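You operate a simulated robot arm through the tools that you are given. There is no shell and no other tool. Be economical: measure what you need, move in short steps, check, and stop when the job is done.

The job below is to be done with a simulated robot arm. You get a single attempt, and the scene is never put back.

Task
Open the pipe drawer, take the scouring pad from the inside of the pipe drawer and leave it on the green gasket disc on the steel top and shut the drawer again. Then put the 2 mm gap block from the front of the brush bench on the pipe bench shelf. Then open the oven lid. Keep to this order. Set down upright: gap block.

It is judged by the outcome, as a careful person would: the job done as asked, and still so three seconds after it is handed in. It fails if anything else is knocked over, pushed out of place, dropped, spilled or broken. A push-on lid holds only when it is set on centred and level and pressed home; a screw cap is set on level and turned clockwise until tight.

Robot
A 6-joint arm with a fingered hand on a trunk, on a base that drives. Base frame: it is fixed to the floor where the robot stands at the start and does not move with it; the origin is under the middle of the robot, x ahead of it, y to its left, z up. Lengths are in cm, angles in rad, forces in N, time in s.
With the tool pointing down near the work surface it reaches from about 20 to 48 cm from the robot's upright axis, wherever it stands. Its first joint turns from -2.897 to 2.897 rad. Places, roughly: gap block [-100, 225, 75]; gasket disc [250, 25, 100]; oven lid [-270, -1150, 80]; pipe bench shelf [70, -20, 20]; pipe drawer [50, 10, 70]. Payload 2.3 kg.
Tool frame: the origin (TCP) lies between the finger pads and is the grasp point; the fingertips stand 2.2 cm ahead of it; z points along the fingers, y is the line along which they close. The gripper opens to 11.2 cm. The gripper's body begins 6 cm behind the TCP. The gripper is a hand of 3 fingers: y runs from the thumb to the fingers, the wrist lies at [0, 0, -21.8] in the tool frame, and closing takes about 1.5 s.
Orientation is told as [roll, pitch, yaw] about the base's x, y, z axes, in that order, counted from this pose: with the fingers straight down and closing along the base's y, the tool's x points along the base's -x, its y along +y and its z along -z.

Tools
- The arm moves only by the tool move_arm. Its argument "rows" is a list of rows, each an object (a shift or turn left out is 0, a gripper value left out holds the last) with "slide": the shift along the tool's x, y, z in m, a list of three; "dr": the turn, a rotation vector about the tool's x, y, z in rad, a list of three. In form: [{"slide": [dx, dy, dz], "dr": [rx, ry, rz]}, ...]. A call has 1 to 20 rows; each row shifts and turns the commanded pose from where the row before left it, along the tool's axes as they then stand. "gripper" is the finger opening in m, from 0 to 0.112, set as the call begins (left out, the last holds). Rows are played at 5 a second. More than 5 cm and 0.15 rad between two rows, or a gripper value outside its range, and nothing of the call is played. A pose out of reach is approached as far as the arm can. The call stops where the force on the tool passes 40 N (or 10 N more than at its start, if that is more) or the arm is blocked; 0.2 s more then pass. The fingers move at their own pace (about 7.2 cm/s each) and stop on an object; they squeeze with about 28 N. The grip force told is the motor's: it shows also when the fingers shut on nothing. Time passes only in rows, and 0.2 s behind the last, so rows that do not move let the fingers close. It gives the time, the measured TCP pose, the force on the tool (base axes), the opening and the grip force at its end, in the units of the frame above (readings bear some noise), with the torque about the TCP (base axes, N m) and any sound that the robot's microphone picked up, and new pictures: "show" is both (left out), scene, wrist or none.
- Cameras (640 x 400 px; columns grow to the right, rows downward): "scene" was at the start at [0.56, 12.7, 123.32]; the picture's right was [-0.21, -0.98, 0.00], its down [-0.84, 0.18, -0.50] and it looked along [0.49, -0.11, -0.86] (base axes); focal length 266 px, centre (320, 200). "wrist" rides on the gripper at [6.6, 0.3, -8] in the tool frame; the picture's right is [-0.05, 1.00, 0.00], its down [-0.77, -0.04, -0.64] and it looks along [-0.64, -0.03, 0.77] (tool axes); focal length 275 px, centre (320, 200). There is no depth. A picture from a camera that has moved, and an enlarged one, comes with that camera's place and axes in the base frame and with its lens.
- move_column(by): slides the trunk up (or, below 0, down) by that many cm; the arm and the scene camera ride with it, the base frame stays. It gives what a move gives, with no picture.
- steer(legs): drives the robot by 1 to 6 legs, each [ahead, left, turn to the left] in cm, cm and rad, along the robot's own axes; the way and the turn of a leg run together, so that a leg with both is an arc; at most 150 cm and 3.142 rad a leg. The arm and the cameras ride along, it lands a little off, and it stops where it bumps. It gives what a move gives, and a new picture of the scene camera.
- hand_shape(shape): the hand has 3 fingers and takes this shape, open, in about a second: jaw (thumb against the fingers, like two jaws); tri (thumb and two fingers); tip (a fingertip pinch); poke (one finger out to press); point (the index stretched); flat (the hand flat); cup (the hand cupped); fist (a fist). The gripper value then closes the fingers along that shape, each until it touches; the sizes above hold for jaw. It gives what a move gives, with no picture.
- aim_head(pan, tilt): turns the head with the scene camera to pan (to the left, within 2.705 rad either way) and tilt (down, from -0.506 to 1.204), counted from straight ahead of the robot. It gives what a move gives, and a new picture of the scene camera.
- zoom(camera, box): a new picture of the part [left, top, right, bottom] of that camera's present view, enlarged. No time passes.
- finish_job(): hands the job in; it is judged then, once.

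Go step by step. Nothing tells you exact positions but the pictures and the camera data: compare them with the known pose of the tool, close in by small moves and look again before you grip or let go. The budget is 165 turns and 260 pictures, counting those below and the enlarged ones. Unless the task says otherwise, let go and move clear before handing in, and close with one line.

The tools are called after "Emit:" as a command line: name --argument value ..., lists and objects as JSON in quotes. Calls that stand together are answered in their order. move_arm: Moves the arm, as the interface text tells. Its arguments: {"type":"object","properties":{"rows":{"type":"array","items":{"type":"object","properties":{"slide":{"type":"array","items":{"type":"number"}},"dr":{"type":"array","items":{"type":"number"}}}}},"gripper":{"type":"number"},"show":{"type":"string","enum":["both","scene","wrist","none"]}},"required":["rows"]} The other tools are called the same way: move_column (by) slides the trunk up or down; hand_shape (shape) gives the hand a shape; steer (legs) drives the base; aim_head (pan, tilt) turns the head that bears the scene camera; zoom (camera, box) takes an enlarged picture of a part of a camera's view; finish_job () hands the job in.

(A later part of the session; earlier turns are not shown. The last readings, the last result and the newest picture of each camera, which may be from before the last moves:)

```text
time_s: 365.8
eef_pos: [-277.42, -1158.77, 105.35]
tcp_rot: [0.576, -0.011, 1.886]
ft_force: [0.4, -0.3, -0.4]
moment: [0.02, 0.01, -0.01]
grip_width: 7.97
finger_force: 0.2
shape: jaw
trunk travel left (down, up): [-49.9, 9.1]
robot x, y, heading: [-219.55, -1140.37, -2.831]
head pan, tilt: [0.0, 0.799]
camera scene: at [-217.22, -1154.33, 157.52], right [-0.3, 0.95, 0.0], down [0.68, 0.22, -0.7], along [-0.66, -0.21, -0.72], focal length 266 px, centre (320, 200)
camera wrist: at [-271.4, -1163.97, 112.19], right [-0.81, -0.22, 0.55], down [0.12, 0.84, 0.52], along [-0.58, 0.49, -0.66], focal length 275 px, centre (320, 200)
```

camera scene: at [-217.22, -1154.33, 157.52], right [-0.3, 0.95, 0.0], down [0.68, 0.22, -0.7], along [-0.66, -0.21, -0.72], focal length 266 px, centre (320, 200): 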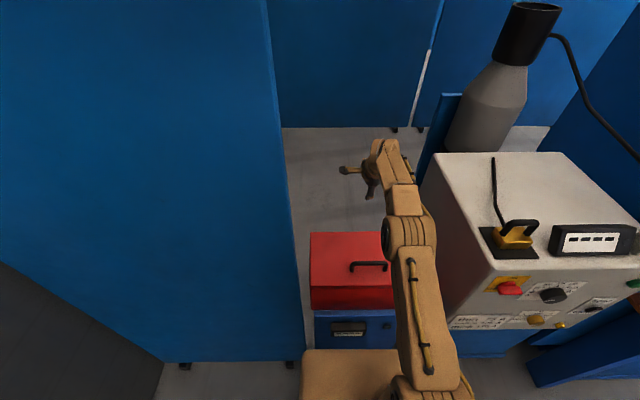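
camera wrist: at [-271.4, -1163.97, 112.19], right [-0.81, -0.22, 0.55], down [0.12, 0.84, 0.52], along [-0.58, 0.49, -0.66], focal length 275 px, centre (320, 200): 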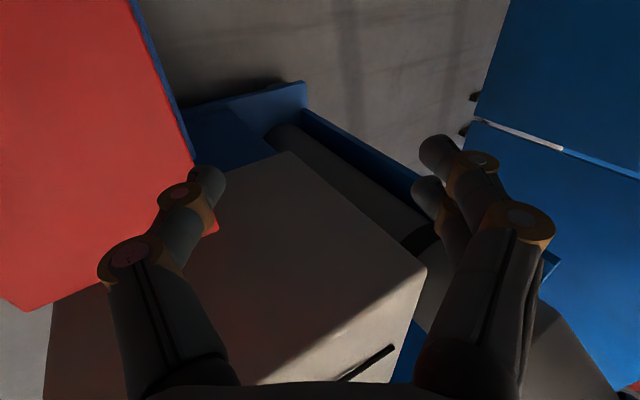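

The lid swung shut once unsupported: it must be taken past upright. I return to the handle to try again, this time pushing through with open fingers once it is high.

Emit:
move_arm --rows '[{"slide": [0, 0, -0.02], "dr": [0.12, 0, 0]}, {"slide": [0, -0.04, 0], "dr": [0.12, 0, 0]}, {"slide": [0, -0.045, 0]}, {"slide": [0, -0.045, 0]}, {"slide": [0, -0.045, 0]}, {"slide": [-0.002, -0.04, 0.02]}, {"slide": [0, 0, 0.03]}]' --gripper 0.05 --show "wrist"

```text
time_s: 367.4
eef_pos: [-257.54, -1152.09, 94.44]
tcp_rot: [0.335, -0.009, 1.887]
ft_force: [0.5, 0.1, -0.4]
moment: [0.02, -0.02, -0.03]
grip_width: 5.01
finger_force: 0.1
shape: jaw
out of reach, approached as far as the arm can: row 1
trunk travel left (down, up): [-49.9, 9.1]
robot x, y, heading: [-219.61, -1139.98, -2.832]
head pan, tilt: [0.0, 0.799]
camera wrist: at [-253.21, -1157.85, 102.01], right [-0.91, -0.25, 0.33], down [-0.01, 0.8, 0.6], along [-0.41, 0.54, -0.73], focal length 275 px, centre (320, 200)
```

wrist: 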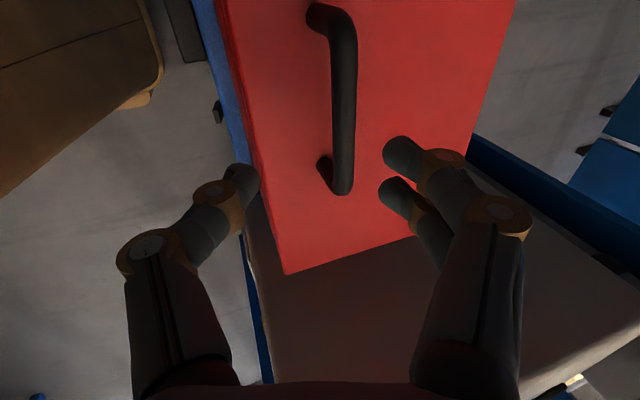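

Emit:
move_arm --rows '[{"slide": [0, 0.013, 0.02]}, {"slide": [0, 0, 0.03]}, {"slide": [0, 0, 0.023]}]' --show "none"

Emit:
move_arm --rows '[{}, {}, {}, {}, {}, {}, {}]' --gripper 0.0 --show "none"

Emit:
move_arm --rows '[{"slide": [0, 0.006, -0.009]}, {"slide": [0, 0.008, -0.008]}, {"slide": [0, 0.01, -0.007]}, {"slide": [0, 0.011, -0.006]}, {"slide": [0, 0.011, -0.004]}, {"slide": [0, 0.011, -0.003]}]' --show "scene"

```text
time_s: 368.2
eef_pos: [-261.22, -1153.18, 87.89]
tcp_rot: [0.334, -0.012, 1.886]
ft_force: [-0.1, -0.3, 0.6]
moment: [0.0, -0.01, 0.0]
grip_width: 5.04
finger_force: 0.1
shape: jaw
trunk travel left (down, up): [-49.9, 9.1]
robot x, y, heading: [-219.7, -1140.65, -2.835]
head pan, tilt: [0.0, 0.799]
```

```text
time_s: 369.8
eef_pos: [-261.11, -1153.18, 87.88]
tcp_rot: [0.336, -0.008, 1.887]
ft_force: [0.6, 0.1, -4.6]
moment: [-0.01, 0.0, 0.04]
grip_width: 0.02
finger_force: 28.1
shape: jaw
trunk travel left (down, up): [-49.9, 9.1]
robot x, y, heading: [-219.92, -1140.18, -2.832]
head pan, tilt: [0.0, 0.799]
```

```text
time_s: 371.2
eef_pos: [-264.91, -1154.45, 93.27]
tcp_rot: [0.338, -0.01, 1.885]
ft_force: [4.2, 1.7, -2.6]
moment: [0.0, -0.03, -0.01]
grip_width: 0.01
finger_force: 27.8
shape: jaw
trunk travel left (down, up): [-49.9, 9.1]
robot x, y, heading: [-219.44, -1140.37, -2.832]
head pan, tilt: [0.0, 0.799]
camera scene: at [-217.13, -1154.3, 157.53], right [-0.3, 0.95, 0.0], down [0.68, 0.22, -0.7], along [-0.66, -0.21, -0.72], focal length 266 px, centre (320, 200)
```

scene: 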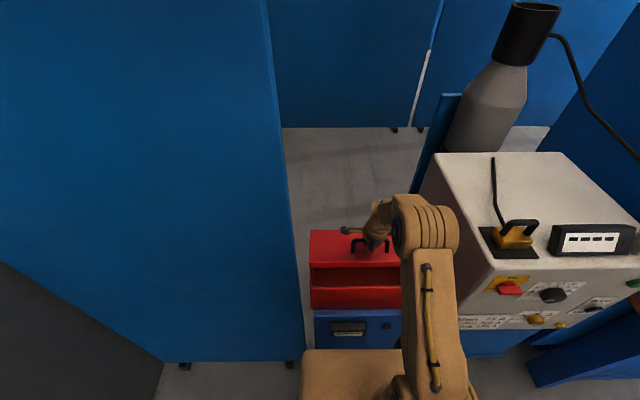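

Very light forces this time. I also see there is still ~10 cm between base and cabinet, so I'll lift further by arm, then use the base to carry the lid past upright.

Emit:
move_arm --rows '[{"slide": [0, 0.013, -0.0044]}, {"slide": [0, 0.0127, -0.003]}, {"slide": [0, 0.0128, -0.0019]}, {"slide": [0, 0.0125, -0.0009]}, {"slide": [0, 0.0122, 0]}, {"slide": [0, 0.0117, 0.0014]}]' --show "none"

Emit:
steer --legs '[[4, 0, 0]]'

```text
time_s: 372.6
eef_pos: [-271.55, -1156.62, 96.7]
tcp_rot: [0.336, -0.013, 1.886]
ft_force: [3.3, -0.5, -2.4]
moment: [0.01, 0.05, -0.03]
grip_width: 0.0
finger_force: 27.6
shape: jaw
trunk travel left (down, up): [-49.9, 9.1]
robot x, y, heading: [-219.58, -1140.42, -2.834]
head pan, tilt: [0.0, 0.799]
```

```text
time_s: 373.5
eef_pos: [-275.57, -1157.82, 96.45]
tcp_rot: [0.334, -0.01, 1.885]
ft_force: [2.1, 1.2, -7.4]
moment: [-0.06, 0.13, 0.01]
grip_width: 0.0
finger_force: 28.1
shape: jaw
trunk travel left (down, up): [-49.9, 9.1]
robot x, y, heading: [-223.73, -1141.34, -2.833]
head pan, tilt: [0.0, 0.799]
camera scene: at [-221.41, -1155.66, 157.51], right [-0.3, 0.95, 0.0], down [0.68, 0.22, -0.7], along [-0.66, -0.21, -0.72], focal length 266 px, centre (320, 200)
```

scene: 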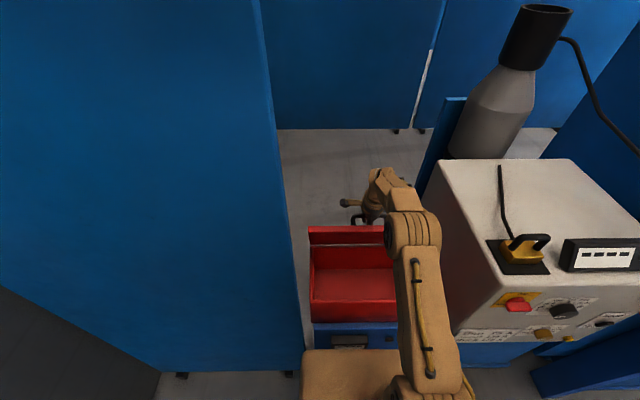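

Emit:
steer --legs '[[3.5, 0, 0]]'

Emit:
zoom --camera "wrist" --box '[0, 0, 640, 400]'

```text
time_s: 374.3
eef_pos: [-278.96, -1159.07, 96.43]
tcp_rot: [0.334, -0.011, 1.888]
ft_force: [2.5, 0.9, -11.5]
moment: [-0.05, 0.17, -0.01]
grip_width: 0.0
finger_force: 28.0
shape: jaw
trunk travel left (down, up): [-49.9, 9.1]
robot x, y, heading: [-226.81, -1142.8, -2.829]
head pan, tilt: [0.0, 0.799]
camera scene: at [-224.72, -1156.74, 157.51], right [-0.3, 0.95, 0.0], down [0.68, 0.22, -0.7], along [-0.66, -0.21, -0.72], focal length 266 px, centre (320, 200)
```

scene: 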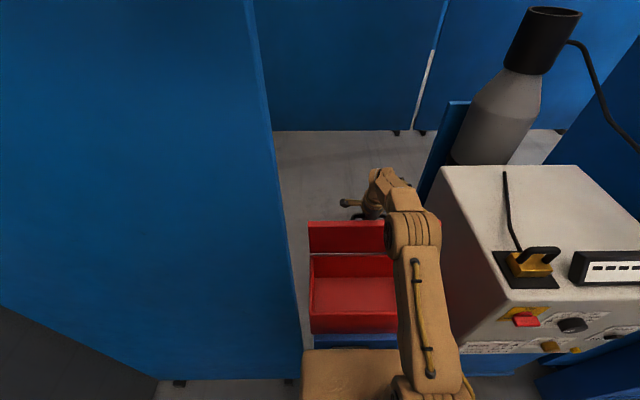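

```text
1.00 times, centred on (320, 200) of wrist
camera zoom: at [-274.47, -1164.7, 104.02], right [-0.91, -0.25, 0.33], down [-0.01, 0.8, 0.6], along [-0.41, 0.54, -0.73], focal length 275 px, centre (320, 200)
```

zoom: 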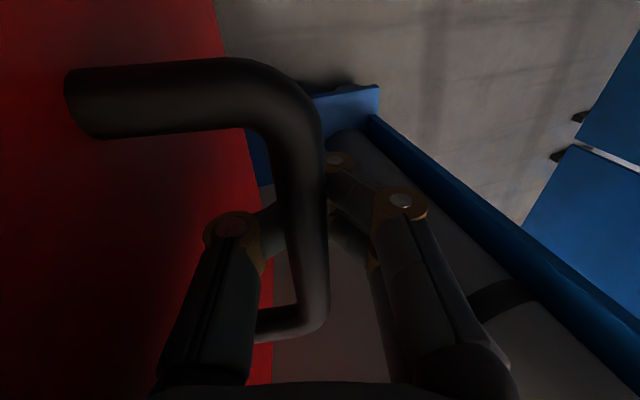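

Emit:
move_arm --rows '[{"slide": [0, 0.009, 0.006], "dr": [-0.05, 0, 0]}, {"slide": [0, 0.0085, 0.007], "dr": [-0.05, 0, 0]}, {"slide": [0, 0.008, 0.008], "dr": [-0.05, 0, 0]}, {"slide": [0, 0.0075, 0.009], "dr": [-0.05, 0, 0]}]'

```text
time_s: 375.2
eef_pos: [-281.34, -1159.67, 96.4]
tcp_rot: [0.493, -0.008, 1.886]
ft_force: [15.0, 4.6, 37.4]
moment: [1.31, -4.3, 0.03]
grip_width: 0.0
finger_force: 28.0
shape: jaw
trunk travel left (down, up): [-49.9, 9.1]
robot x, y, heading: [-227.22, -1142.59, -2.829]
head pan, tilt: [0.0, 0.799]
stopped in row 4: the force on the tool passed its limit (the readings are from after the stop); the commanded pose is now the measured one
camera scene: at [-223.56, -1156.37, 157.6], right [-0.3, 0.95, 0.0], down [0.68, 0.22, -0.7], along [-0.67, -0.21, -0.71], focal length 266 px, centre (320, 200)
camera wrist: at [-275.76, -1165.08, 103.57], right [-0.85, -0.23, 0.47], down [0.08, 0.83, 0.55], along [-0.52, 0.51, -0.69], focal length 275 px, centre (320, 200)
```

scene: 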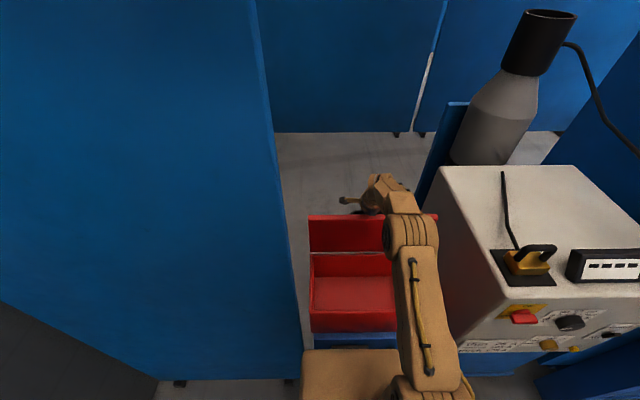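
wrist: 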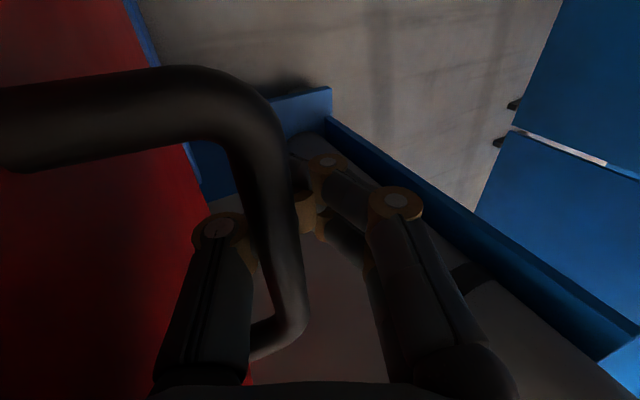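

The palm met the lid edge again; I raise the hand slightly in the cage and push straight back.

Emit:
move_arm --rows '[{"slide": [0, 0.005, -0.01]}, {"slide": [0, 0.006, -0.006]}, {"slide": [0, 0.01, 0.003]}, {"slide": [0, 0.01, 0.004]}]' --show "scene"

```text
time_s: 375.7
eef_pos: [-281.16, -1159.64, 96.35]
tcp_rot: [0.455, -0.007, 1.884]
ft_force: [10.6, 5.7, -30.7]
moment: [-0.17, 0.34, 0.07]
grip_width: 0.0
finger_force: 28.0
shape: jaw
trunk travel left (down, up): [-49.9, 9.1]
robot x, y, heading: [-226.68, -1142.59, -2.834]
head pan, tilt: [0.0, 0.799]
stopped in row 2: the force on the tool passed its limit (the readings are from after the stop); the commanded pose is now the measured one
camera scene: at [-224.33, -1156.55, 157.46], right [-0.3, 0.95, 0.0], down [0.68, 0.22, -0.7], along [-0.66, -0.21, -0.72], focal length 266 px, centre (320, 200)
```

scene: 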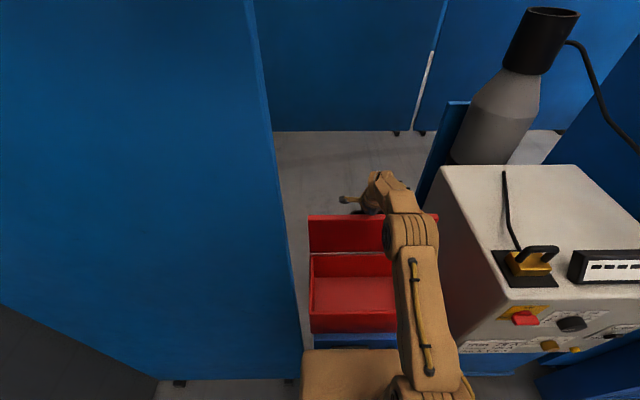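

Pushing past upright this way runs out of reach. I lower the lid gently back and will instead push it open from below its front lip, which lets me push the inner face all the way.

Emit:
move_arm --rows '[{"slide": [0, -0.007, -0.002], "dr": [0.04, 0, 0]}, {"slide": [0, -0.007, -0.003], "dr": [0.04, 0, 0]}, {"slide": [0, -0.008, -0.004], "dr": [0.04, 0, 0]}]' --show "none"

Emit:
steer --legs '[[-7.5, 0, 0]]'

Emit:
move_arm --rows '[{"slide": [0, -0.0117, -0.0014]}, {"slide": [0, -0.0122, 0]}, {"slide": [0, -0.0125, 0.0009]}, {"slide": [0, -0.0128, 0.0019]}, {"slide": [0, -0.0127, 0.003]}, {"slide": [0, -0.013, 0.0044]}, {"slide": [0, -0.011, 0.003]}, {"slide": [0, -0.011, 0.004]}, {"slide": [0, -0.011, 0.006]}, {"slide": [0, -0.01, 0.007]}, {"slide": [0, -0.008, 0.008]}, {"slide": [0, -0.005, 0.008]}]' --show "none"

```text
time_s: 376.5
eef_pos: [-279.47, -1159.18, 96.4]
tcp_rot: [0.338, -0.009, 1.884]
ft_force: [5.7, 4.0, -40.0]
moment: [-0.31, 0.88, 0.04]
grip_width: 0.0
finger_force: 28.1
shape: jaw
trunk travel left (down, up): [-49.9, 9.1]
robot x, y, heading: [-227.12, -1142.89, -2.833]
head pan, tilt: [0.0, 0.799]
```

```text
time_s: 377.6
eef_pos: [-273.86, -1157.31, 96.21]
tcp_rot: [0.331, -0.01, 1.884]
ft_force: [-0.9, 1.1, -18.5]
moment: [-0.12, 0.31, 0.0]
grip_width: 0.0
finger_force: 28.2
shape: jaw
trunk travel left (down, up): [-49.9, 9.1]
robot x, y, heading: [-221.59, -1141.13, -2.834]
head pan, tilt: [0.0, 0.799]
stopped in leg 1: the force on the tool passed its limit (the readings are from after the stop); the commanded pose is now the measured one
camera scene: at [-219.38, -1155.01, 157.53], right [-0.3, 0.95, 0.0], down [0.68, 0.22, -0.7], along [-0.66, -0.21, -0.72], focal length 266 px, centre (320, 200)
```

scene: 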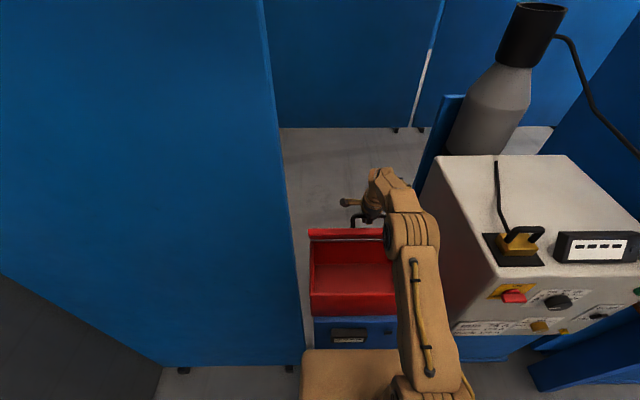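

```text
time_s: 380.2
eef_pos: [-263.39, -1153.85, 87.84]
tcp_rot: [0.339, -0.009, 1.883]
ft_force: [4.6, 2.0, -3.8]
moment: [0.0, 0.13, 0.01]
grip_width: 0.0
finger_force: 27.9
shape: jaw
trunk travel left (down, up): [-49.9, 9.1]
robot x, y, heading: [-221.2, -1140.85, -2.833]
head pan, tilt: [0.0, 0.799]
```

Emit:
move_arm --rows '[{"slide": [0, -0.01, -0.002]}, {"slide": [0, -0.009, 0.0]}]' --show "none"

Emit:
move_arm --rows '[{}, {}, {}, {}]' --gripper 0.055 --show "none"

Emit:
move_arm --rows '[{"slide": [0, 0, -0.02]}, {"slide": [0, 0, -0.03]}, {"slide": [0, 0, -0.03]}, {"slide": [0, 0, -0.03]}]' --show "scene"

```text
time_s: 380.8
eef_pos: [-261.9, -1153.53, 87.52]
tcp_rot: [0.337, -0.003, 1.884]
ft_force: [-2.4, -0.9, -6.6]
moment: [-0.01, 0.0, -0.01]
grip_width: 0.0
finger_force: 28.2
shape: jaw
trunk travel left (down, up): [-49.9, 9.1]
robot x, y, heading: [-221.55, -1141.11, -2.84]
head pan, tilt: [0.0, 0.799]
```

```text
time_s: 381.8
eef_pos: [-261.76, -1153.39, 87.57]
tcp_rot: [0.336, -0.009, 1.886]
ft_force: [0.8, 0.2, 1.7]
moment: [0.0, -0.07, 0.03]
grip_width: 5.42
finger_force: 0.1
shape: jaw
trunk travel left (down, up): [-49.9, 9.1]
robot x, y, heading: [-221.25, -1140.9, -2.831]
head pan, tilt: [0.0, 0.799]
```

```text
time_s: 382.8
eef_pos: [-257.95, -1152.16, 97.85]
tcp_rot: [0.339, -0.009, 1.885]
ft_force: [0.1, 0.3, 0.0]
moment: [0.02, 0.01, -0.02]
grip_width: 5.45
finger_force: 0.1
shape: jaw
trunk travel left (down, up): [-49.9, 9.1]
robot x, y, heading: [-221.39, -1140.86, -2.829]
head pan, tilt: [0.0, 0.799]
camera scene: at [-218.96, -1154.88, 157.52], right [-0.3, 0.95, 0.0], down [0.68, 0.22, -0.7], along [-0.66, -0.21, -0.72], focal length 266 px, centre (320, 200)
```

scene: 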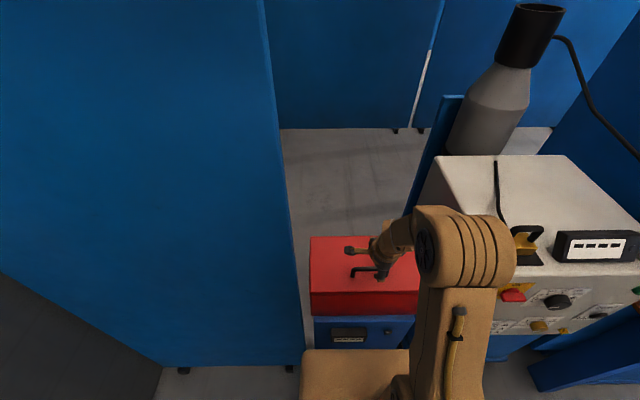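

Lid closed. I back off 16 cm, lower the trunk, and turn the closed hand horizontal, pointing at the lid's front lip.

Emit:
steer --legs '[[-16, 0, 0]]'

Emit:
move_column --by -14

Emit:
move_arm --rows '[{"slide": [0, 0.02, 0], "dr": [-0.137, 0, 0]}, {"slide": [0, 0.015, 0.005], "dr": [-0.137, 0, 0]}, {"slide": [0, 0.01, 0.01], "dr": [-0.137, 0, 0]}, {"slide": [0, 0.005, 0.01], "dr": [-0.137, 0, 0]}, {"slide": [0, 0, 0.01], "dr": [-0.137, 0, 0]}, {"slide": [0, 0, 0.01], "dr": [-0.137, 0, 0]}, {"slide": [0, -0.01, 0.0], "dr": [-0.137, 0, 0]}, {"slide": [0, -0.01, 0.0], "dr": [-0.137, 0, 0]}, {"slide": [0, -0.01, 0], "dr": [-0.138, 0, 0]}]' --gripper 0.0

```text
time_s: 384.2
eef_pos: [-242.96, -1147.3, 97.9]
tcp_rot: [0.337, -0.008, 1.884]
ft_force: [-0.2, 0.5, 0.1]
moment: [-0.01, 0.02, 0.0]
grip_width: 5.46
finger_force: 0.0
shape: jaw
trunk travel left (down, up): [-49.9, 9.1]
robot x, y, heading: [-206.41, -1136.13, -2.83]
head pan, tilt: [0.0, 0.799]
camera scene: at [-203.87, -1150.08, 157.52], right [-0.3, 0.95, 0.0], down [0.68, 0.22, -0.7], along [-0.66, -0.21, -0.72], focal length 266 px, centre (320, 200)
```

scene: 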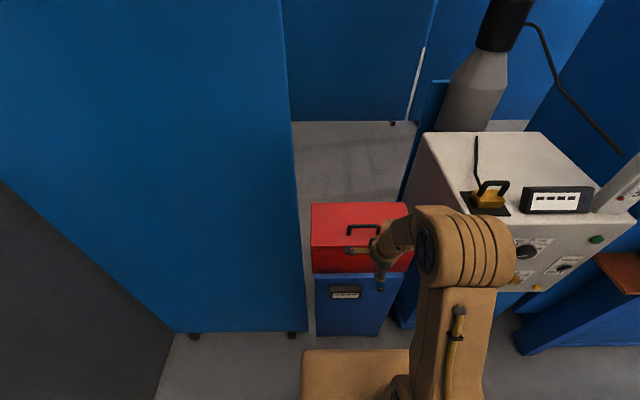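

```text
time_s: 385.8
eef_pos: [-243.01, -1147.46, 83.79]
tcp_rot: [0.34, -0.007, 1.885]
ft_force: [0.2, -0.7, 0.2]
moment: [0.0, -0.01, 0.0]
grip_width: 5.44
finger_force: 0.1
shape: jaw
trunk travel left (down, up): [-35.9, 23.1]
robot x, y, heading: [-206.32, -1136.03, -2.831]
head pan, tilt: [0.0, 0.799]
```

```text
time_s: 387.8
eef_pos: [-249.53, -1149.54, 80.04]
tcp_rot: [1.573, -0.008, 1.883]
ft_force: [0.0, 1.1, 0.0]
moment: [0.01, -0.02, 0.03]
grip_width: 0.01
finger_force: 27.9
shape: jaw
trunk travel left (down, up): [-35.9, 23.1]
robot x, y, heading: [-206.09, -1135.92, -2.833]
head pan, tilt: [0.0, 0.799]
camera scene: at [-204.0, -1150.12, 143.52], right [-0.3, 0.95, 0.0], down [0.68, 0.22, -0.7], along [-0.66, -0.21, -0.72], focal length 266 px, centre (320, 200)
camera wrist: at [-239.72, -1153.3, 80.22], right [-0.01, 0.04, 1.0], down [0.37, 0.93, -0.03], along [-0.93, 0.37, -0.02], focal length 275 px, centre (320, 200)
```

scene: 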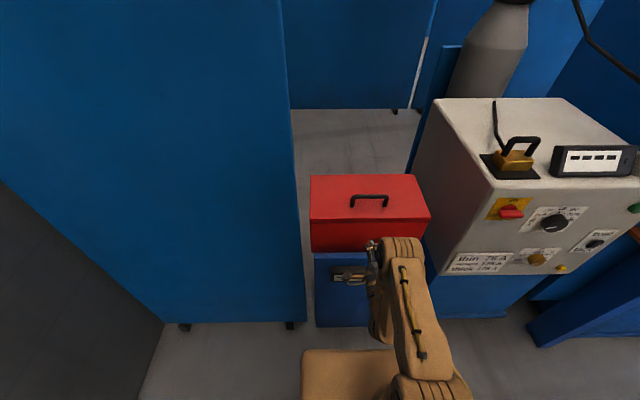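
wrist: 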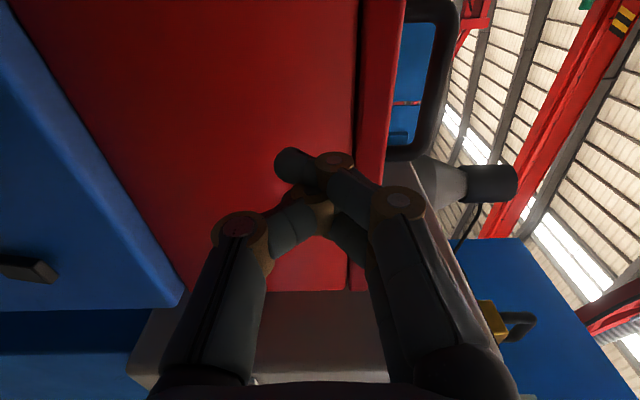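

I can see the seam clearly (box below z 82.3, lid above). A straight finger will pry better, so I change the hand shape to "point" and look.

Emit:
hand_shape --shape "point"

Emit:
zoom --camera "wrist" --box '[0, 0, 640, 400]'

Emit:
zoom --camera "scene" --box '[290, 160, 470, 300]'

```text
time_s: 388.7
eef_pos: [-249.53, -1149.42, 80.17]
tcp_rot: [1.572, -0.009, 1.885]
ft_force: [0.0, 0.3, -0.4]
moment: [-0.01, -0.04, 0.01]
grip_width: 0.02
finger_force: 0.1
shape: point
trunk travel left (down, up): [-35.9, 23.1]
robot x, y, heading: [-206.3, -1136.43, -2.832]
head pan, tilt: [0.0, 0.799]
```

```text
1.00 times, centred on (320, 200) of wrist
camera zoom: at [-239.72, -1153.33, 80.28], right [-0.01, 0.04, 1.0], down [0.37, 0.93, -0.03], along [-0.93, 0.37, -0.02], focal length 275 px, centre (320, 200)
```

zoom: 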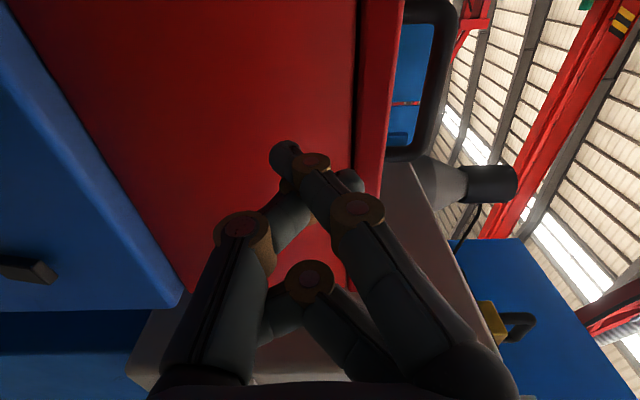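

```text
2.86 times, centred on (380, 230) of scene
camera zoom: at [-203.99, -1150.12, 143.52], right [-0.3, 0.95, 0.0], down [0.68, 0.22, -0.7], along [-0.66, -0.21, -0.72], focal length 760 px, centre (149, 114)
```

zoom: 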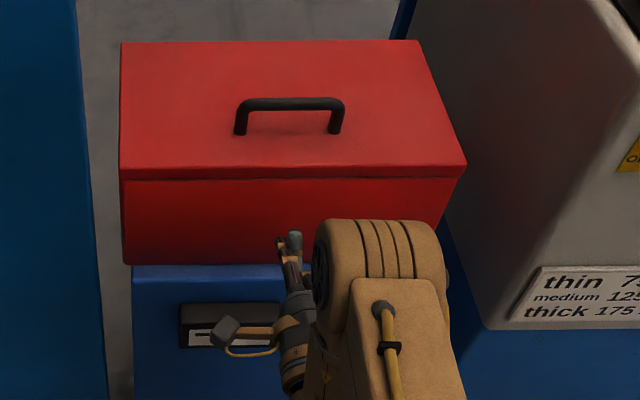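

Emit:
move_arm --rows '[{}, {}, {}, {}, {}, {}]' --gripper 0.112 --show "wrist"

```text
time_s: 390.1
eef_pos: [-249.46, -1149.42, 80.08]
tcp_rot: [1.574, -0.008, 1.885]
ft_force: [-0.9, -0.4, 0.4]
moment: [-0.01, 0.02, 0.01]
grip_width: 0.0
finger_force: 0.0
shape: point
trunk travel left (down, up): [-35.9, 23.1]
robot x, y, heading: [-206.5, -1136.02, -2.831]
head pan, tilt: [0.0, 0.799]
camera wrist: at [-239.72, -1153.33, 80.27], right [-0.01, 0.04, 1.0], down [0.37, 0.93, -0.03], along [-0.93, 0.37, -0.02], focal length 275 px, centre (320, 200)
```

wrist: 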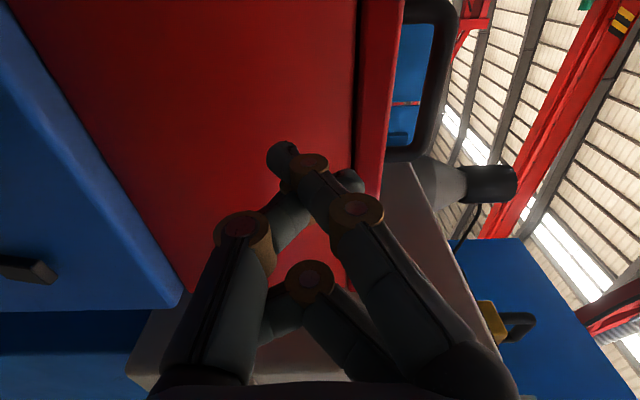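

The index slopes toward its tip. I raise it just under the lip, tilt the hand slightly upward and advance most of the way.

Emit:
move_arm --rows '[{"slide": [0, 0.019, 0]}, {"dr": [-0.125, 0, 0]}, {"dr": [-0.125, 0, 0]}, {"slide": [0, -0.005, 0.019]}, {"slide": [0, -0.005, 0.019]}, {}]' --show "wrist"

```text
time_s: 391.3
eef_pos: [-254.24, -1150.85, 82.19]
tcp_rot: [1.831, -0.009, 1.889]
ft_force: [56.1, 20.8, 16.4]
moment: [0.02, -0.5, 0.61]
grip_width: 0.0
finger_force: 0.1
shape: point
out of reach, approached as far as the arm can: row 2, 3
trunk travel left (down, up): [-35.9, 23.1]
robot x, y, heading: [-206.29, -1135.61, -2.831]
head pan, tilt: [0.0, 0.799]
stopped in row 5: the force on the tool passed its limit (the readings are from after the stop); the commanded pose is now the measured one
camera wrist: at [-244.61, -1154.71, 80.38], right [0.23, 0.12, 0.97], down [0.33, 0.92, -0.19], along [-0.91, 0.37, 0.18], focal length 275 px, centre (320, 200)
```

wrist: 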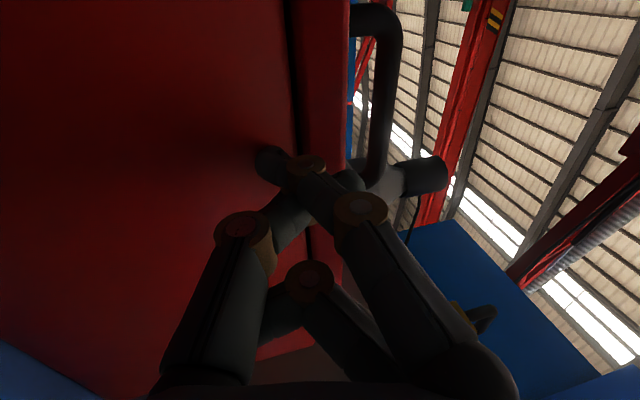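

The fingertip touches the box just below the seam. I ease back slightly and lift.

Emit:
move_arm --rows '[{"slide": [0, 0.001, -0.005]}, {"slide": [0, 0.006, 0.002]}, {"slide": [0, 0.006, 0.002]}, {"slide": [0, 0.006, 0.002]}]' --show "wrist"

```text
time_s: 392.3
eef_pos: [-254.6, -1150.97, 83.55]
tcp_rot: [1.822, -0.01, 1.884]
ft_force: [13.2, 4.0, -4.4]
moment: [0.21, -0.45, 0.14]
grip_width: 10.58
finger_force: 0.1
shape: point
trunk travel left (down, up): [-35.9, 23.1]
robot x, y, heading: [-206.49, -1136.15, -2.835]
head pan, tilt: [0.0, 0.799]
camera wrist: at [-245.02, -1154.88, 81.78], right [0.23, 0.11, 0.97], down [0.34, 0.92, -0.19], along [-0.91, 0.37, 0.17], focal length 275 px, centre (320, 200)
```

wrist: 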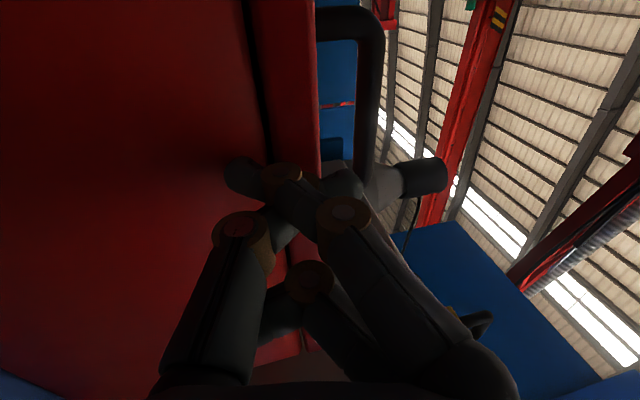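

Emit:
move_arm --rows '[{"slide": [0, 0.006, -0.001]}, {"slide": [0, 0.006, 0.001]}, {"slide": [0, 0.006, 0.002]}, {"slide": [0, 0.006, 0.003]}]' --show "wrist"

```text
time_s: 393.3
eef_pos: [-254.58, -1151.0, 85.95]
tcp_rot: [1.822, -0.007, 1.888]
ft_force: [9.8, 3.6, -4.4]
moment: [0.19, -0.29, 0.14]
grip_width: 0.01
finger_force: 0.1
shape: point
trunk travel left (down, up): [-35.9, 23.1]
robot x, y, heading: [-206.29, -1136.31, -2.835]
head pan, tilt: [0.0, 0.799]
camera wrist: at [-245.03, -1154.86, 84.17], right [0.22, 0.11, 0.97], down [0.34, 0.92, -0.19], along [-0.91, 0.37, 0.17], focal length 275 px, centre (320, 200)
```

wrist: 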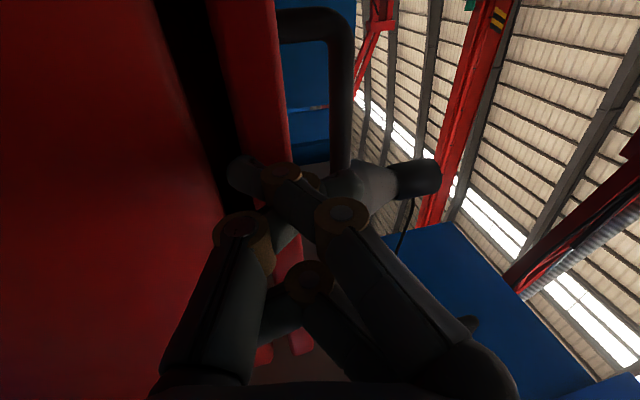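

The lid has lifted and the finger is under it. I advance inward and up.

Emit:
move_arm --rows '[{"slide": [0, 0.006, 0.008]}, {"slide": [0, 0.007, 0.009]}, {"slide": [0, 0.008, 0.009]}, {"slide": [0, 0.008, 0.009]}, {"slide": [0, 0.008, 0.009]}]' --show "both"

```text
time_s: 394.5
eef_pos: [-257.34, -1152.0, 90.94]
tcp_rot: [1.827, -0.01, 1.888]
ft_force: [25.3, 13.6, 1.2]
moment: [0.68, -1.43, 0.31]
grip_width: 10.61
finger_force: 0.1
shape: point
trunk travel left (down, up): [-35.9, 23.1]
robot x, y, heading: [-206.04, -1135.96, -2.836]
head pan, tilt: [0.0, 0.799]
camera scene: at [-203.25, -1149.77, 143.54], right [-0.3, 0.95, 0.0], down [0.68, 0.22, -0.7], along [-0.67, -0.21, -0.71], focal length 266 px, centre (320, 200)
camera wrist: at [-247.81, -1155.83, 89.11], right [0.23, 0.11, 0.97], down [0.34, 0.92, -0.19], along [-0.91, 0.37, 0.17], focal length 275 px, centre (320, 200)
```

scene: 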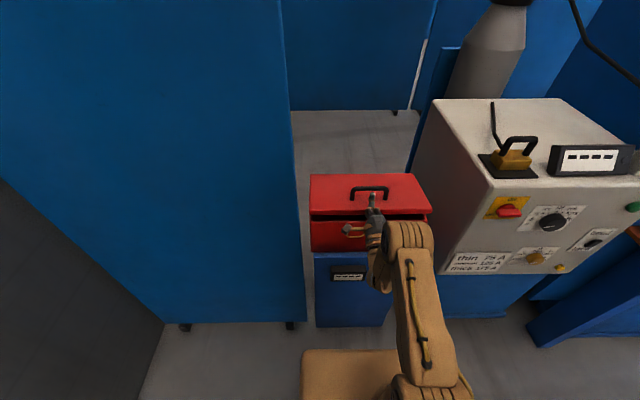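
wrist: 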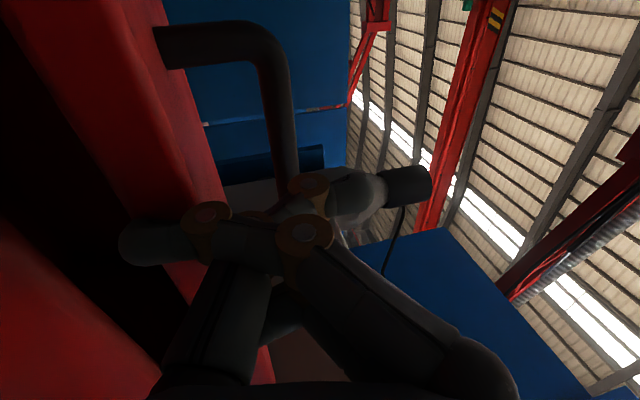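

The index is bent under the lid. I come down and in so it straightens into the opening.

Emit:
move_arm --rows '[{"slide": [0, -0.008, -0.004]}, {"slide": [0, -0.008, 0.004]}, {"slide": [0, -0.007, 0.008]}, {"slide": [0, -0.004, 0.01]}]' --show "wrist"

```text
time_s: 395.3
eef_pos: [-258.07, -1152.2, 88.99]
tcp_rot: [1.823, -0.01, 1.886]
ft_force: [36.9, 12.5, -1.1]
moment: [0.65, -1.91, 0.37]
grip_width: 10.61
finger_force: 0.1
shape: point
trunk travel left (down, up): [-35.9, 23.1]
robot x, y, heading: [-206.26, -1136.18, -2.834]
head pan, tilt: [0.0, 0.799]
stopped in row 3: the force on the tool passed its limit (the readings are from after the stop); the commanded pose is now the measured one
camera wrist: at [-248.48, -1156.05, 87.22], right [0.22, 0.11, 0.97], down [0.34, 0.92, -0.19], along [-0.91, 0.37, 0.17], focal length 275 px, centre (320, 200)
```

wrist: 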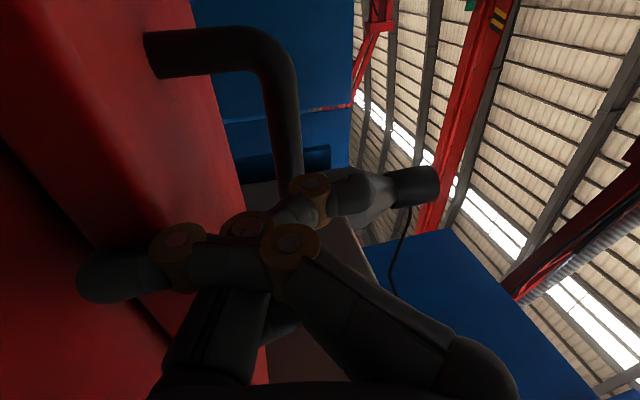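

The pointing finger flexes too easily. I back off and roll the hand 90° so the stiff side of the fingers takes the load, using two slightly spread jaws as a fork.

Emit:
move_arm --rows '[{"slide": [0, 0.01, -0.04]}, {"slide": [0, 0.005, -0.04]}, {"slide": [0, -0.04, 0]}, {"slide": [0, -0.04, 0]}, {"dr": [0.15, 0, 0]}]' --show "none"

Emit:
hand_shape --shape "jaw"

Emit:
move_arm --rows '[{"dr": [0, 0, -0.1428]}, {"dr": [0, 0, -0.1428]}, {"dr": [0, 0, -0.1428]}, {"dr": [0, 0, -0.1428]}, {"dr": [0, 0, -0.1428]}, {"dr": [0, 0, -0.1428]}, {"dr": [0, 0, -0.1428]}, {"dr": [0, 0, -0.1428]}, {"dr": [0, 0, -0.1428]}, {"dr": [0, 0, -0.1428]}, {"dr": [0, 0, -0.1428]}]' --gripper 0.03

```text
time_s: 396.5
eef_pos: [-253.74, -1150.58, 80.64]
tcp_rot: [1.671, -0.012, 1.885]
ft_force: [0.2, 0.0, 1.1]
moment: [0.04, 0.01, 0.01]
grip_width: 10.59
finger_force: 0.0
shape: point
out of reach, approached as far as the arm can: row 2
trunk travel left (down, up): [-35.9, 23.1]
robot x, y, heading: [-206.09, -1136.15, -2.832]
head pan, tilt: [0.0, 0.799]
```

```text
time_s: 397.4
eef_pos: [-253.89, -1150.64, 80.65]
tcp_rot: [1.669, -0.011, 1.887]
ft_force: [1.3, 0.6, -0.5]
moment: [0.01, -0.03, -0.04]
grip_width: 11.18
finger_force: 0.0
shape: jaw
trunk travel left (down, up): [-35.9, 23.1]
robot x, y, heading: [-206.4, -1135.75, -2.834]
head pan, tilt: [0.0, 0.799]
```

```text
time_s: 399.8
eef_pos: [-253.73, -1150.61, 80.52]
tcp_rot: [-3.019, -1.47, 0.191]
ft_force: [0.6, -0.1, 0.0]
moment: [0.03, -0.01, 0.03]
grip_width: 3.06
finger_force: 0.1
shape: jaw
trunk travel left (down, up): [-35.9, 23.1]
robot x, y, heading: [-206.3, -1135.98, -2.833]
head pan, tilt: [0.0, 0.799]
camera scene: at [-203.91, -1150.09, 143.52], right [-0.3, 0.95, 0.0], down [0.68, 0.22, -0.7], along [-0.66, -0.21, -0.72], focal length 266 px, centre (320, 200)
camera wrist: at [-246.6, -1148.54, 73.2], right [0.31, -0.95, 0.03], down [0.67, 0.25, 0.7], along [-0.68, -0.2, 0.71], focal length 275 px, centre (320, 200)
```

scene: 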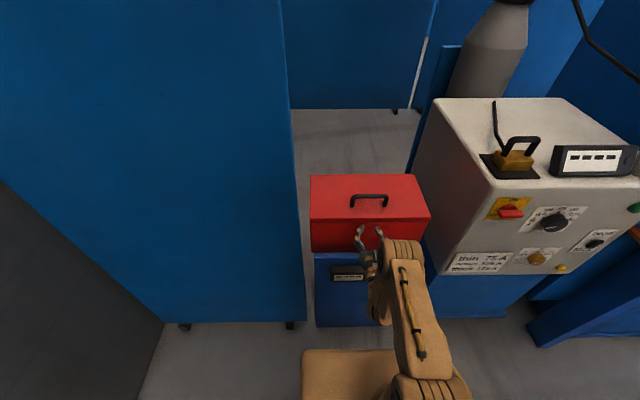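
wrist: 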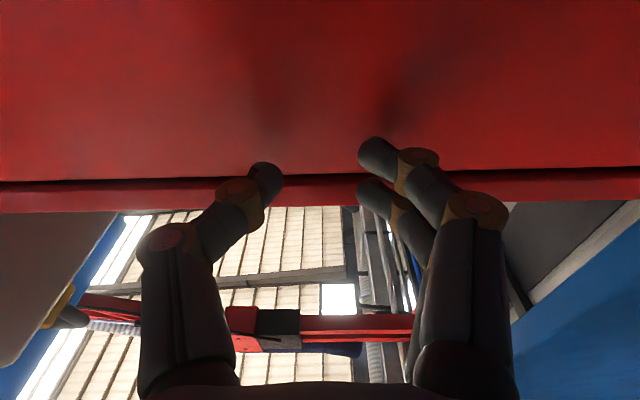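

A great view: seam and lip are right above the fingertips. I lower 1 cm so the upper finger is under the lip, and advance to the box face.

Emit:
move_arm --rows '[{"slide": [0.01, 0, 0]}, {"slide": [0, 0, 0.006]}, {"slide": [0, 0, 0.006]}, {"slide": [0, 0, 0.004]}]' --show "wrist"

```text
time_s: 400.8
eef_pos: [-255.08, -1151.02, 80.09]
tcp_rot: [-3.045, -1.468, 0.222]
ft_force: [23.7, 5.9, 0.0]
moment: [-0.04, -0.15, -0.01]
grip_width: 0.0
finger_force: 26.9
shape: jaw
trunk travel left (down, up): [-35.9, 23.1]
robot x, y, heading: [-206.13, -1136.1, -2.828]
head pan, tilt: [0.0, 0.799]
camera wrist: at [-247.97, -1149.02, 72.66], right [0.32, -0.95, 0.04], down [0.67, 0.25, 0.7], along [-0.67, -0.2, 0.71], focal length 275 px, centre (320, 200)
```

wrist: 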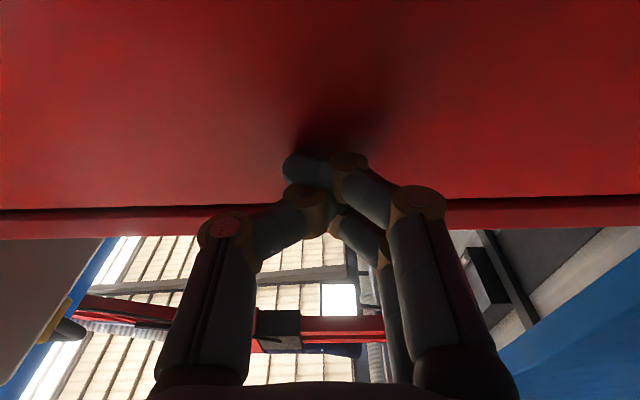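

Emit:
move_arm --rows '[{"slide": [0, 0, -0.005]}, {"slide": [-0.007, 0, 0.001]}, {"slide": [-0.007, 0, 0.001]}, {"slide": [-0.007, 0, 0.002]}, {"slide": [-0.007, 0, 0.002]}]' --gripper 0.0 --show "wrist"

```text
time_s: 402.0
eef_pos: [-255.11, -1151.05, 82.66]
tcp_rot: [-3.051, -1.472, 0.226]
ft_force: [12.6, 5.1, -5.4]
moment: [0.01, -0.15, -0.04]
grip_width: 0.01
finger_force: 27.9
shape: jaw
trunk travel left (down, up): [-35.9, 23.1]
robot x, y, heading: [-206.4, -1136.02, -2.832]
head pan, tilt: [0.0, 0.799]
camera wrist: at [-247.88, -1149.06, 75.27], right [0.31, -0.95, 0.04], down [0.67, 0.25, 0.7], along [-0.68, -0.2, 0.71], focal length 275 px, centre (320, 200)
```

wrist: 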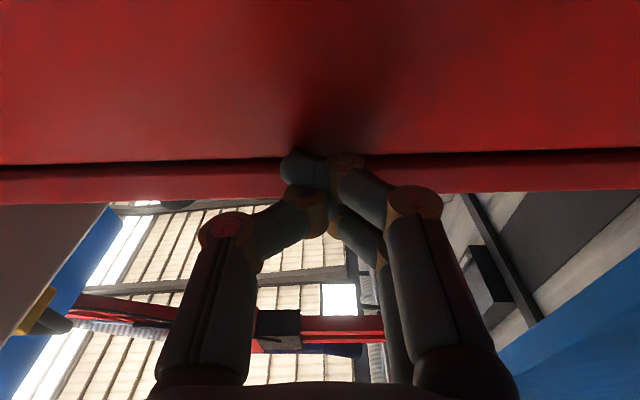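

Emit:
move_arm --rows '[{"slide": [-0.007, 0, 0.001]}, {"slide": [-0.007, 0, 0.002]}, {"slide": [-0.007, 0, 0.004]}, {"slide": [-0.007, 0, 0.005]}]' --show "wrist"

```text
time_s: 403.0
eef_pos: [-255.48, -1151.24, 85.86]
tcp_rot: [-3.05, -1.465, 0.223]
ft_force: [33.7, 9.8, 1.9]
moment: [0.02, -0.18, -0.01]
grip_width: 0.0
finger_force: 28.1
shape: jaw
trunk travel left (down, up): [-35.9, 23.1]
robot x, y, heading: [-206.01, -1135.72, -2.831]
head pan, tilt: [0.0, 0.799]
camera wrist: at [-248.31, -1149.32, 78.38], right [0.32, -0.95, 0.04], down [0.67, 0.25, 0.7], along [-0.67, -0.2, 0.71], focal length 275 px, centre (320, 200)
```

wrist: 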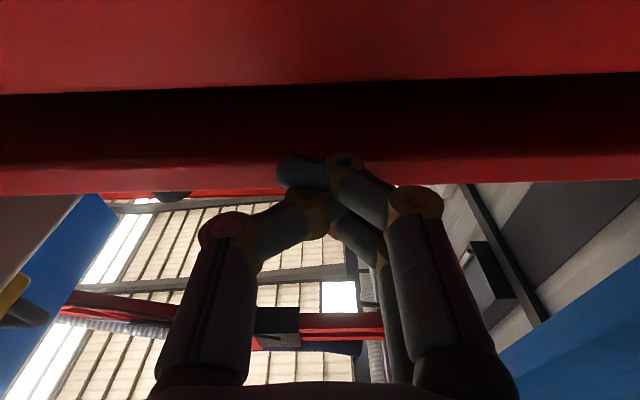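

The lid is up about 3 cm with the tips at its front edge. I dip slightly and slide in under it.

Emit:
move_arm --rows '[{"slide": [0.006, 0, -0.004]}, {"slide": [0.004, 0, 0.012]}, {"slide": [0, 0, 0.015]}, {"slide": [-0.006, 0, 0.01]}]' --show "wrist"

```text
time_s: 403.5
eef_pos: [-255.46, -1151.26, 85.0]
tcp_rot: [-3.042, -1.471, 0.216]
ft_force: [35.2, 10.4, -0.4]
moment: [0.0, -0.16, 0.05]
grip_width: 0.02
finger_force: 27.5
shape: jaw
trunk travel left (down, up): [-35.9, 23.1]
robot x, y, heading: [-206.15, -1136.07, -2.832]
head pan, tilt: [0.0, 0.799]
stopped in row 2: the force on the tool passed its limit (the readings are from after the stop); the commanded pose is now the measured one
camera wrist: at [-248.21, -1149.24, 77.51], right [0.31, -0.95, 0.04], down [0.66, 0.25, 0.7], along [-0.68, -0.2, 0.71], focal length 275 px, centre (320, 200)
```

wrist: 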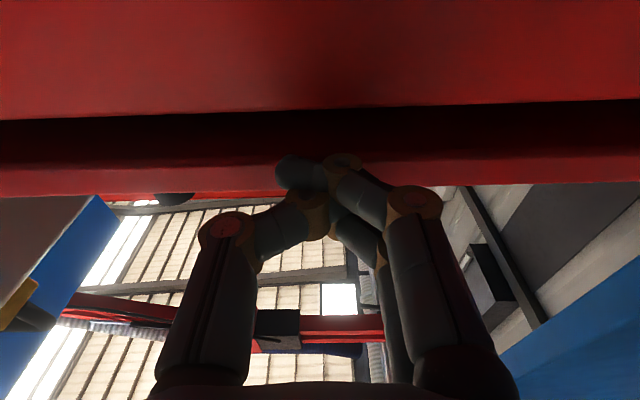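

The tip is catching the lid's lower front edge, which is enough: I now follow the edge's arc, mostly upward with only light inward pressure.

Emit:
move_arm --rows '[{"slide": [-0.006, 0, -0.001]}, {"slide": [-0.01, 0, 0.001]}, {"slide": [-0.01, 0, 0.002]}, {"slide": [-0.01, 0, 0.003]}, {"slide": [-0.01, 0, 0.0035]}]' --show "wrist"

```text
time_s: 404.7
eef_pos: [-256.2, -1151.61, 89.66]
tcp_rot: [-3.043, -1.472, 0.217]
ft_force: [11.9, 1.8, 0.6]
moment: [0.02, -0.14, -0.09]
grip_width: 0.01
finger_force: 28.3
shape: jaw
trunk travel left (down, up): [-35.9, 23.1]
robot x, y, heading: [-206.3, -1135.95, -2.833]
head pan, tilt: [0.0, 0.799]
camera wrist: at [-249.09, -1149.61, 82.17], right [0.31, -0.95, 0.04], down [0.67, 0.25, 0.7], along [-0.68, -0.2, 0.71], focal length 275 px, centre (320, 200)
```

wrist: 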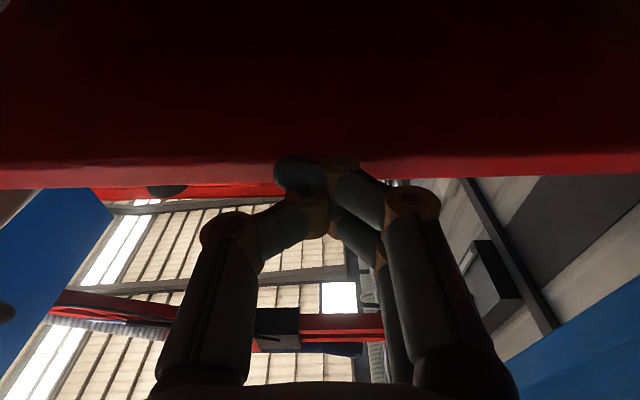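

It works: the underside shows and the load is light. I keep following the arc.

Emit:
move_arm --rows '[{"slide": [-0.01, 0, 0.005]}, {"slide": [-0.01, 0, 0.006]}, {"slide": [-0.009, 0, 0.007]}, {"slide": [-0.009, 0, 0.008]}, {"slide": [-0.008, 0, 0.008]}]' --show "wrist"

```text
time_s: 405.9
eef_pos: [-258.73, -1152.54, 94.45]
tcp_rot: [-3.032, -1.468, 0.207]
ft_force: [17.1, 2.9, 7.5]
moment: [0.04, -0.07, -0.14]
grip_width: 0.0
finger_force: 28.2
shape: jaw
trunk travel left (down, up): [-35.9, 23.1]
robot x, y, heading: [-206.37, -1136.32, -2.829]
head pan, tilt: [0.0, 0.799]
camera wrist: at [-251.58, -1150.48, 87.06], right [0.32, -0.95, 0.04], down [0.67, 0.25, 0.7], along [-0.68, -0.2, 0.71], focal length 275 px, centre (320, 200)
```

wrist: 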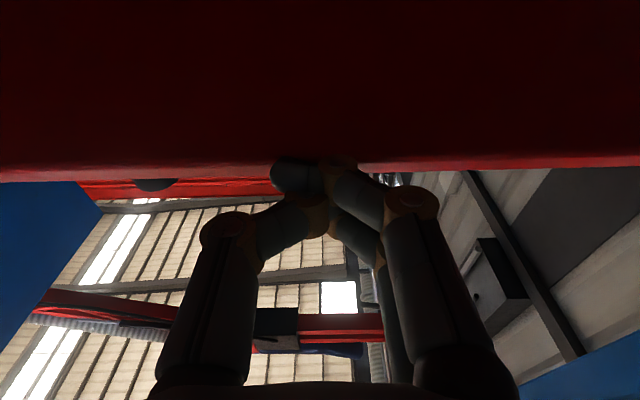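

About 37° open. I continue up and inward.

Emit:
move_arm --rows '[{"slide": [-0.009, 0, 0.009]}, {"slide": [-0.008, 0, 0.01]}, {"slide": [-0.007, 0, 0.011]}, {"slide": [-0.006, 0, 0.012]}, {"slide": [-0.006, 0, 0.012]}, {"slide": [-0.005, 0, 0.013]}]' --show "scene"

```text
time_s: 407.3
eef_pos: [-264.28, -1154.32, 99.74]
tcp_rot: [-3.046, -1.463, 0.222]
ft_force: [16.3, 6.9, 27.2]
moment: [-0.3, 0.19, -0.14]
grip_width: 0.0
finger_force: 28.1
shape: jaw
trunk travel left (down, up): [-35.9, 23.1]
robot x, y, heading: [-206.12, -1136.12, -2.832]
head pan, tilt: [0.0, 0.799]
camera scene: at [-202.92, -1149.73, 143.56], right [-0.3, 0.95, 0.0], down [0.68, 0.22, -0.7], along [-0.67, -0.21, -0.71], focal length 266 px, centre (320, 200)
```

scene: 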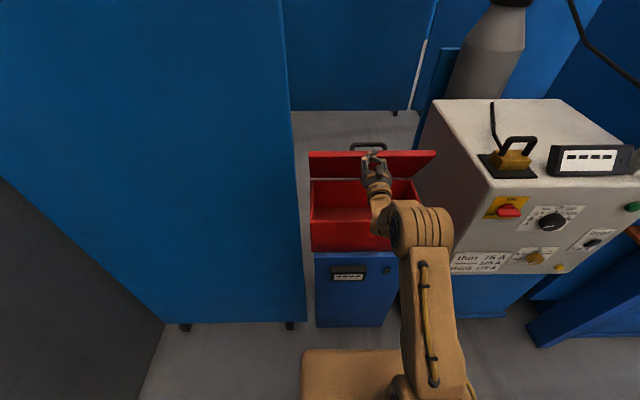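

About 60° now. I push straight in.

Emit:
move_arm --rows '[{"slide": [0.003, 0, 0.011]}, {"slide": [0.001, 0, 0.013]}, {"slide": [0.001, 0, 0.013]}, {"slide": [0.001, 0, 0.013]}, {"slide": [0.001, 0, 0.013]}]' --show "scene"

```text
time_s: 407.7
eef_pos: [-265.07, -1154.64, 100.18]
tcp_rot: [-3.024, -1.445, 0.2]
ft_force: [14.1, 5.2, 28.1]
moment: [-0.39, 0.24, -0.07]
grip_width: 0.0
finger_force: 28.1
shape: jaw
trunk travel left (down, up): [-35.9, 23.1]
robot x, y, heading: [-206.44, -1135.93, -2.835]
head pan, tilt: [0.0, 0.799]
stopped in row 1: the force on the tool passed its limit (the readings are from after the stop); the commanded pose is now the measured one
camera scene: at [-202.94, -1149.73, 143.56], right [-0.3, 0.95, 0.0], down [0.68, 0.22, -0.7], along [-0.67, -0.21, -0.71], focal length 266 px, centre (320, 200)
```

scene: 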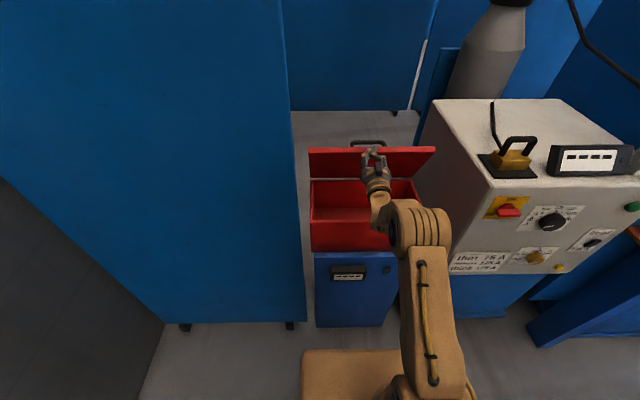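

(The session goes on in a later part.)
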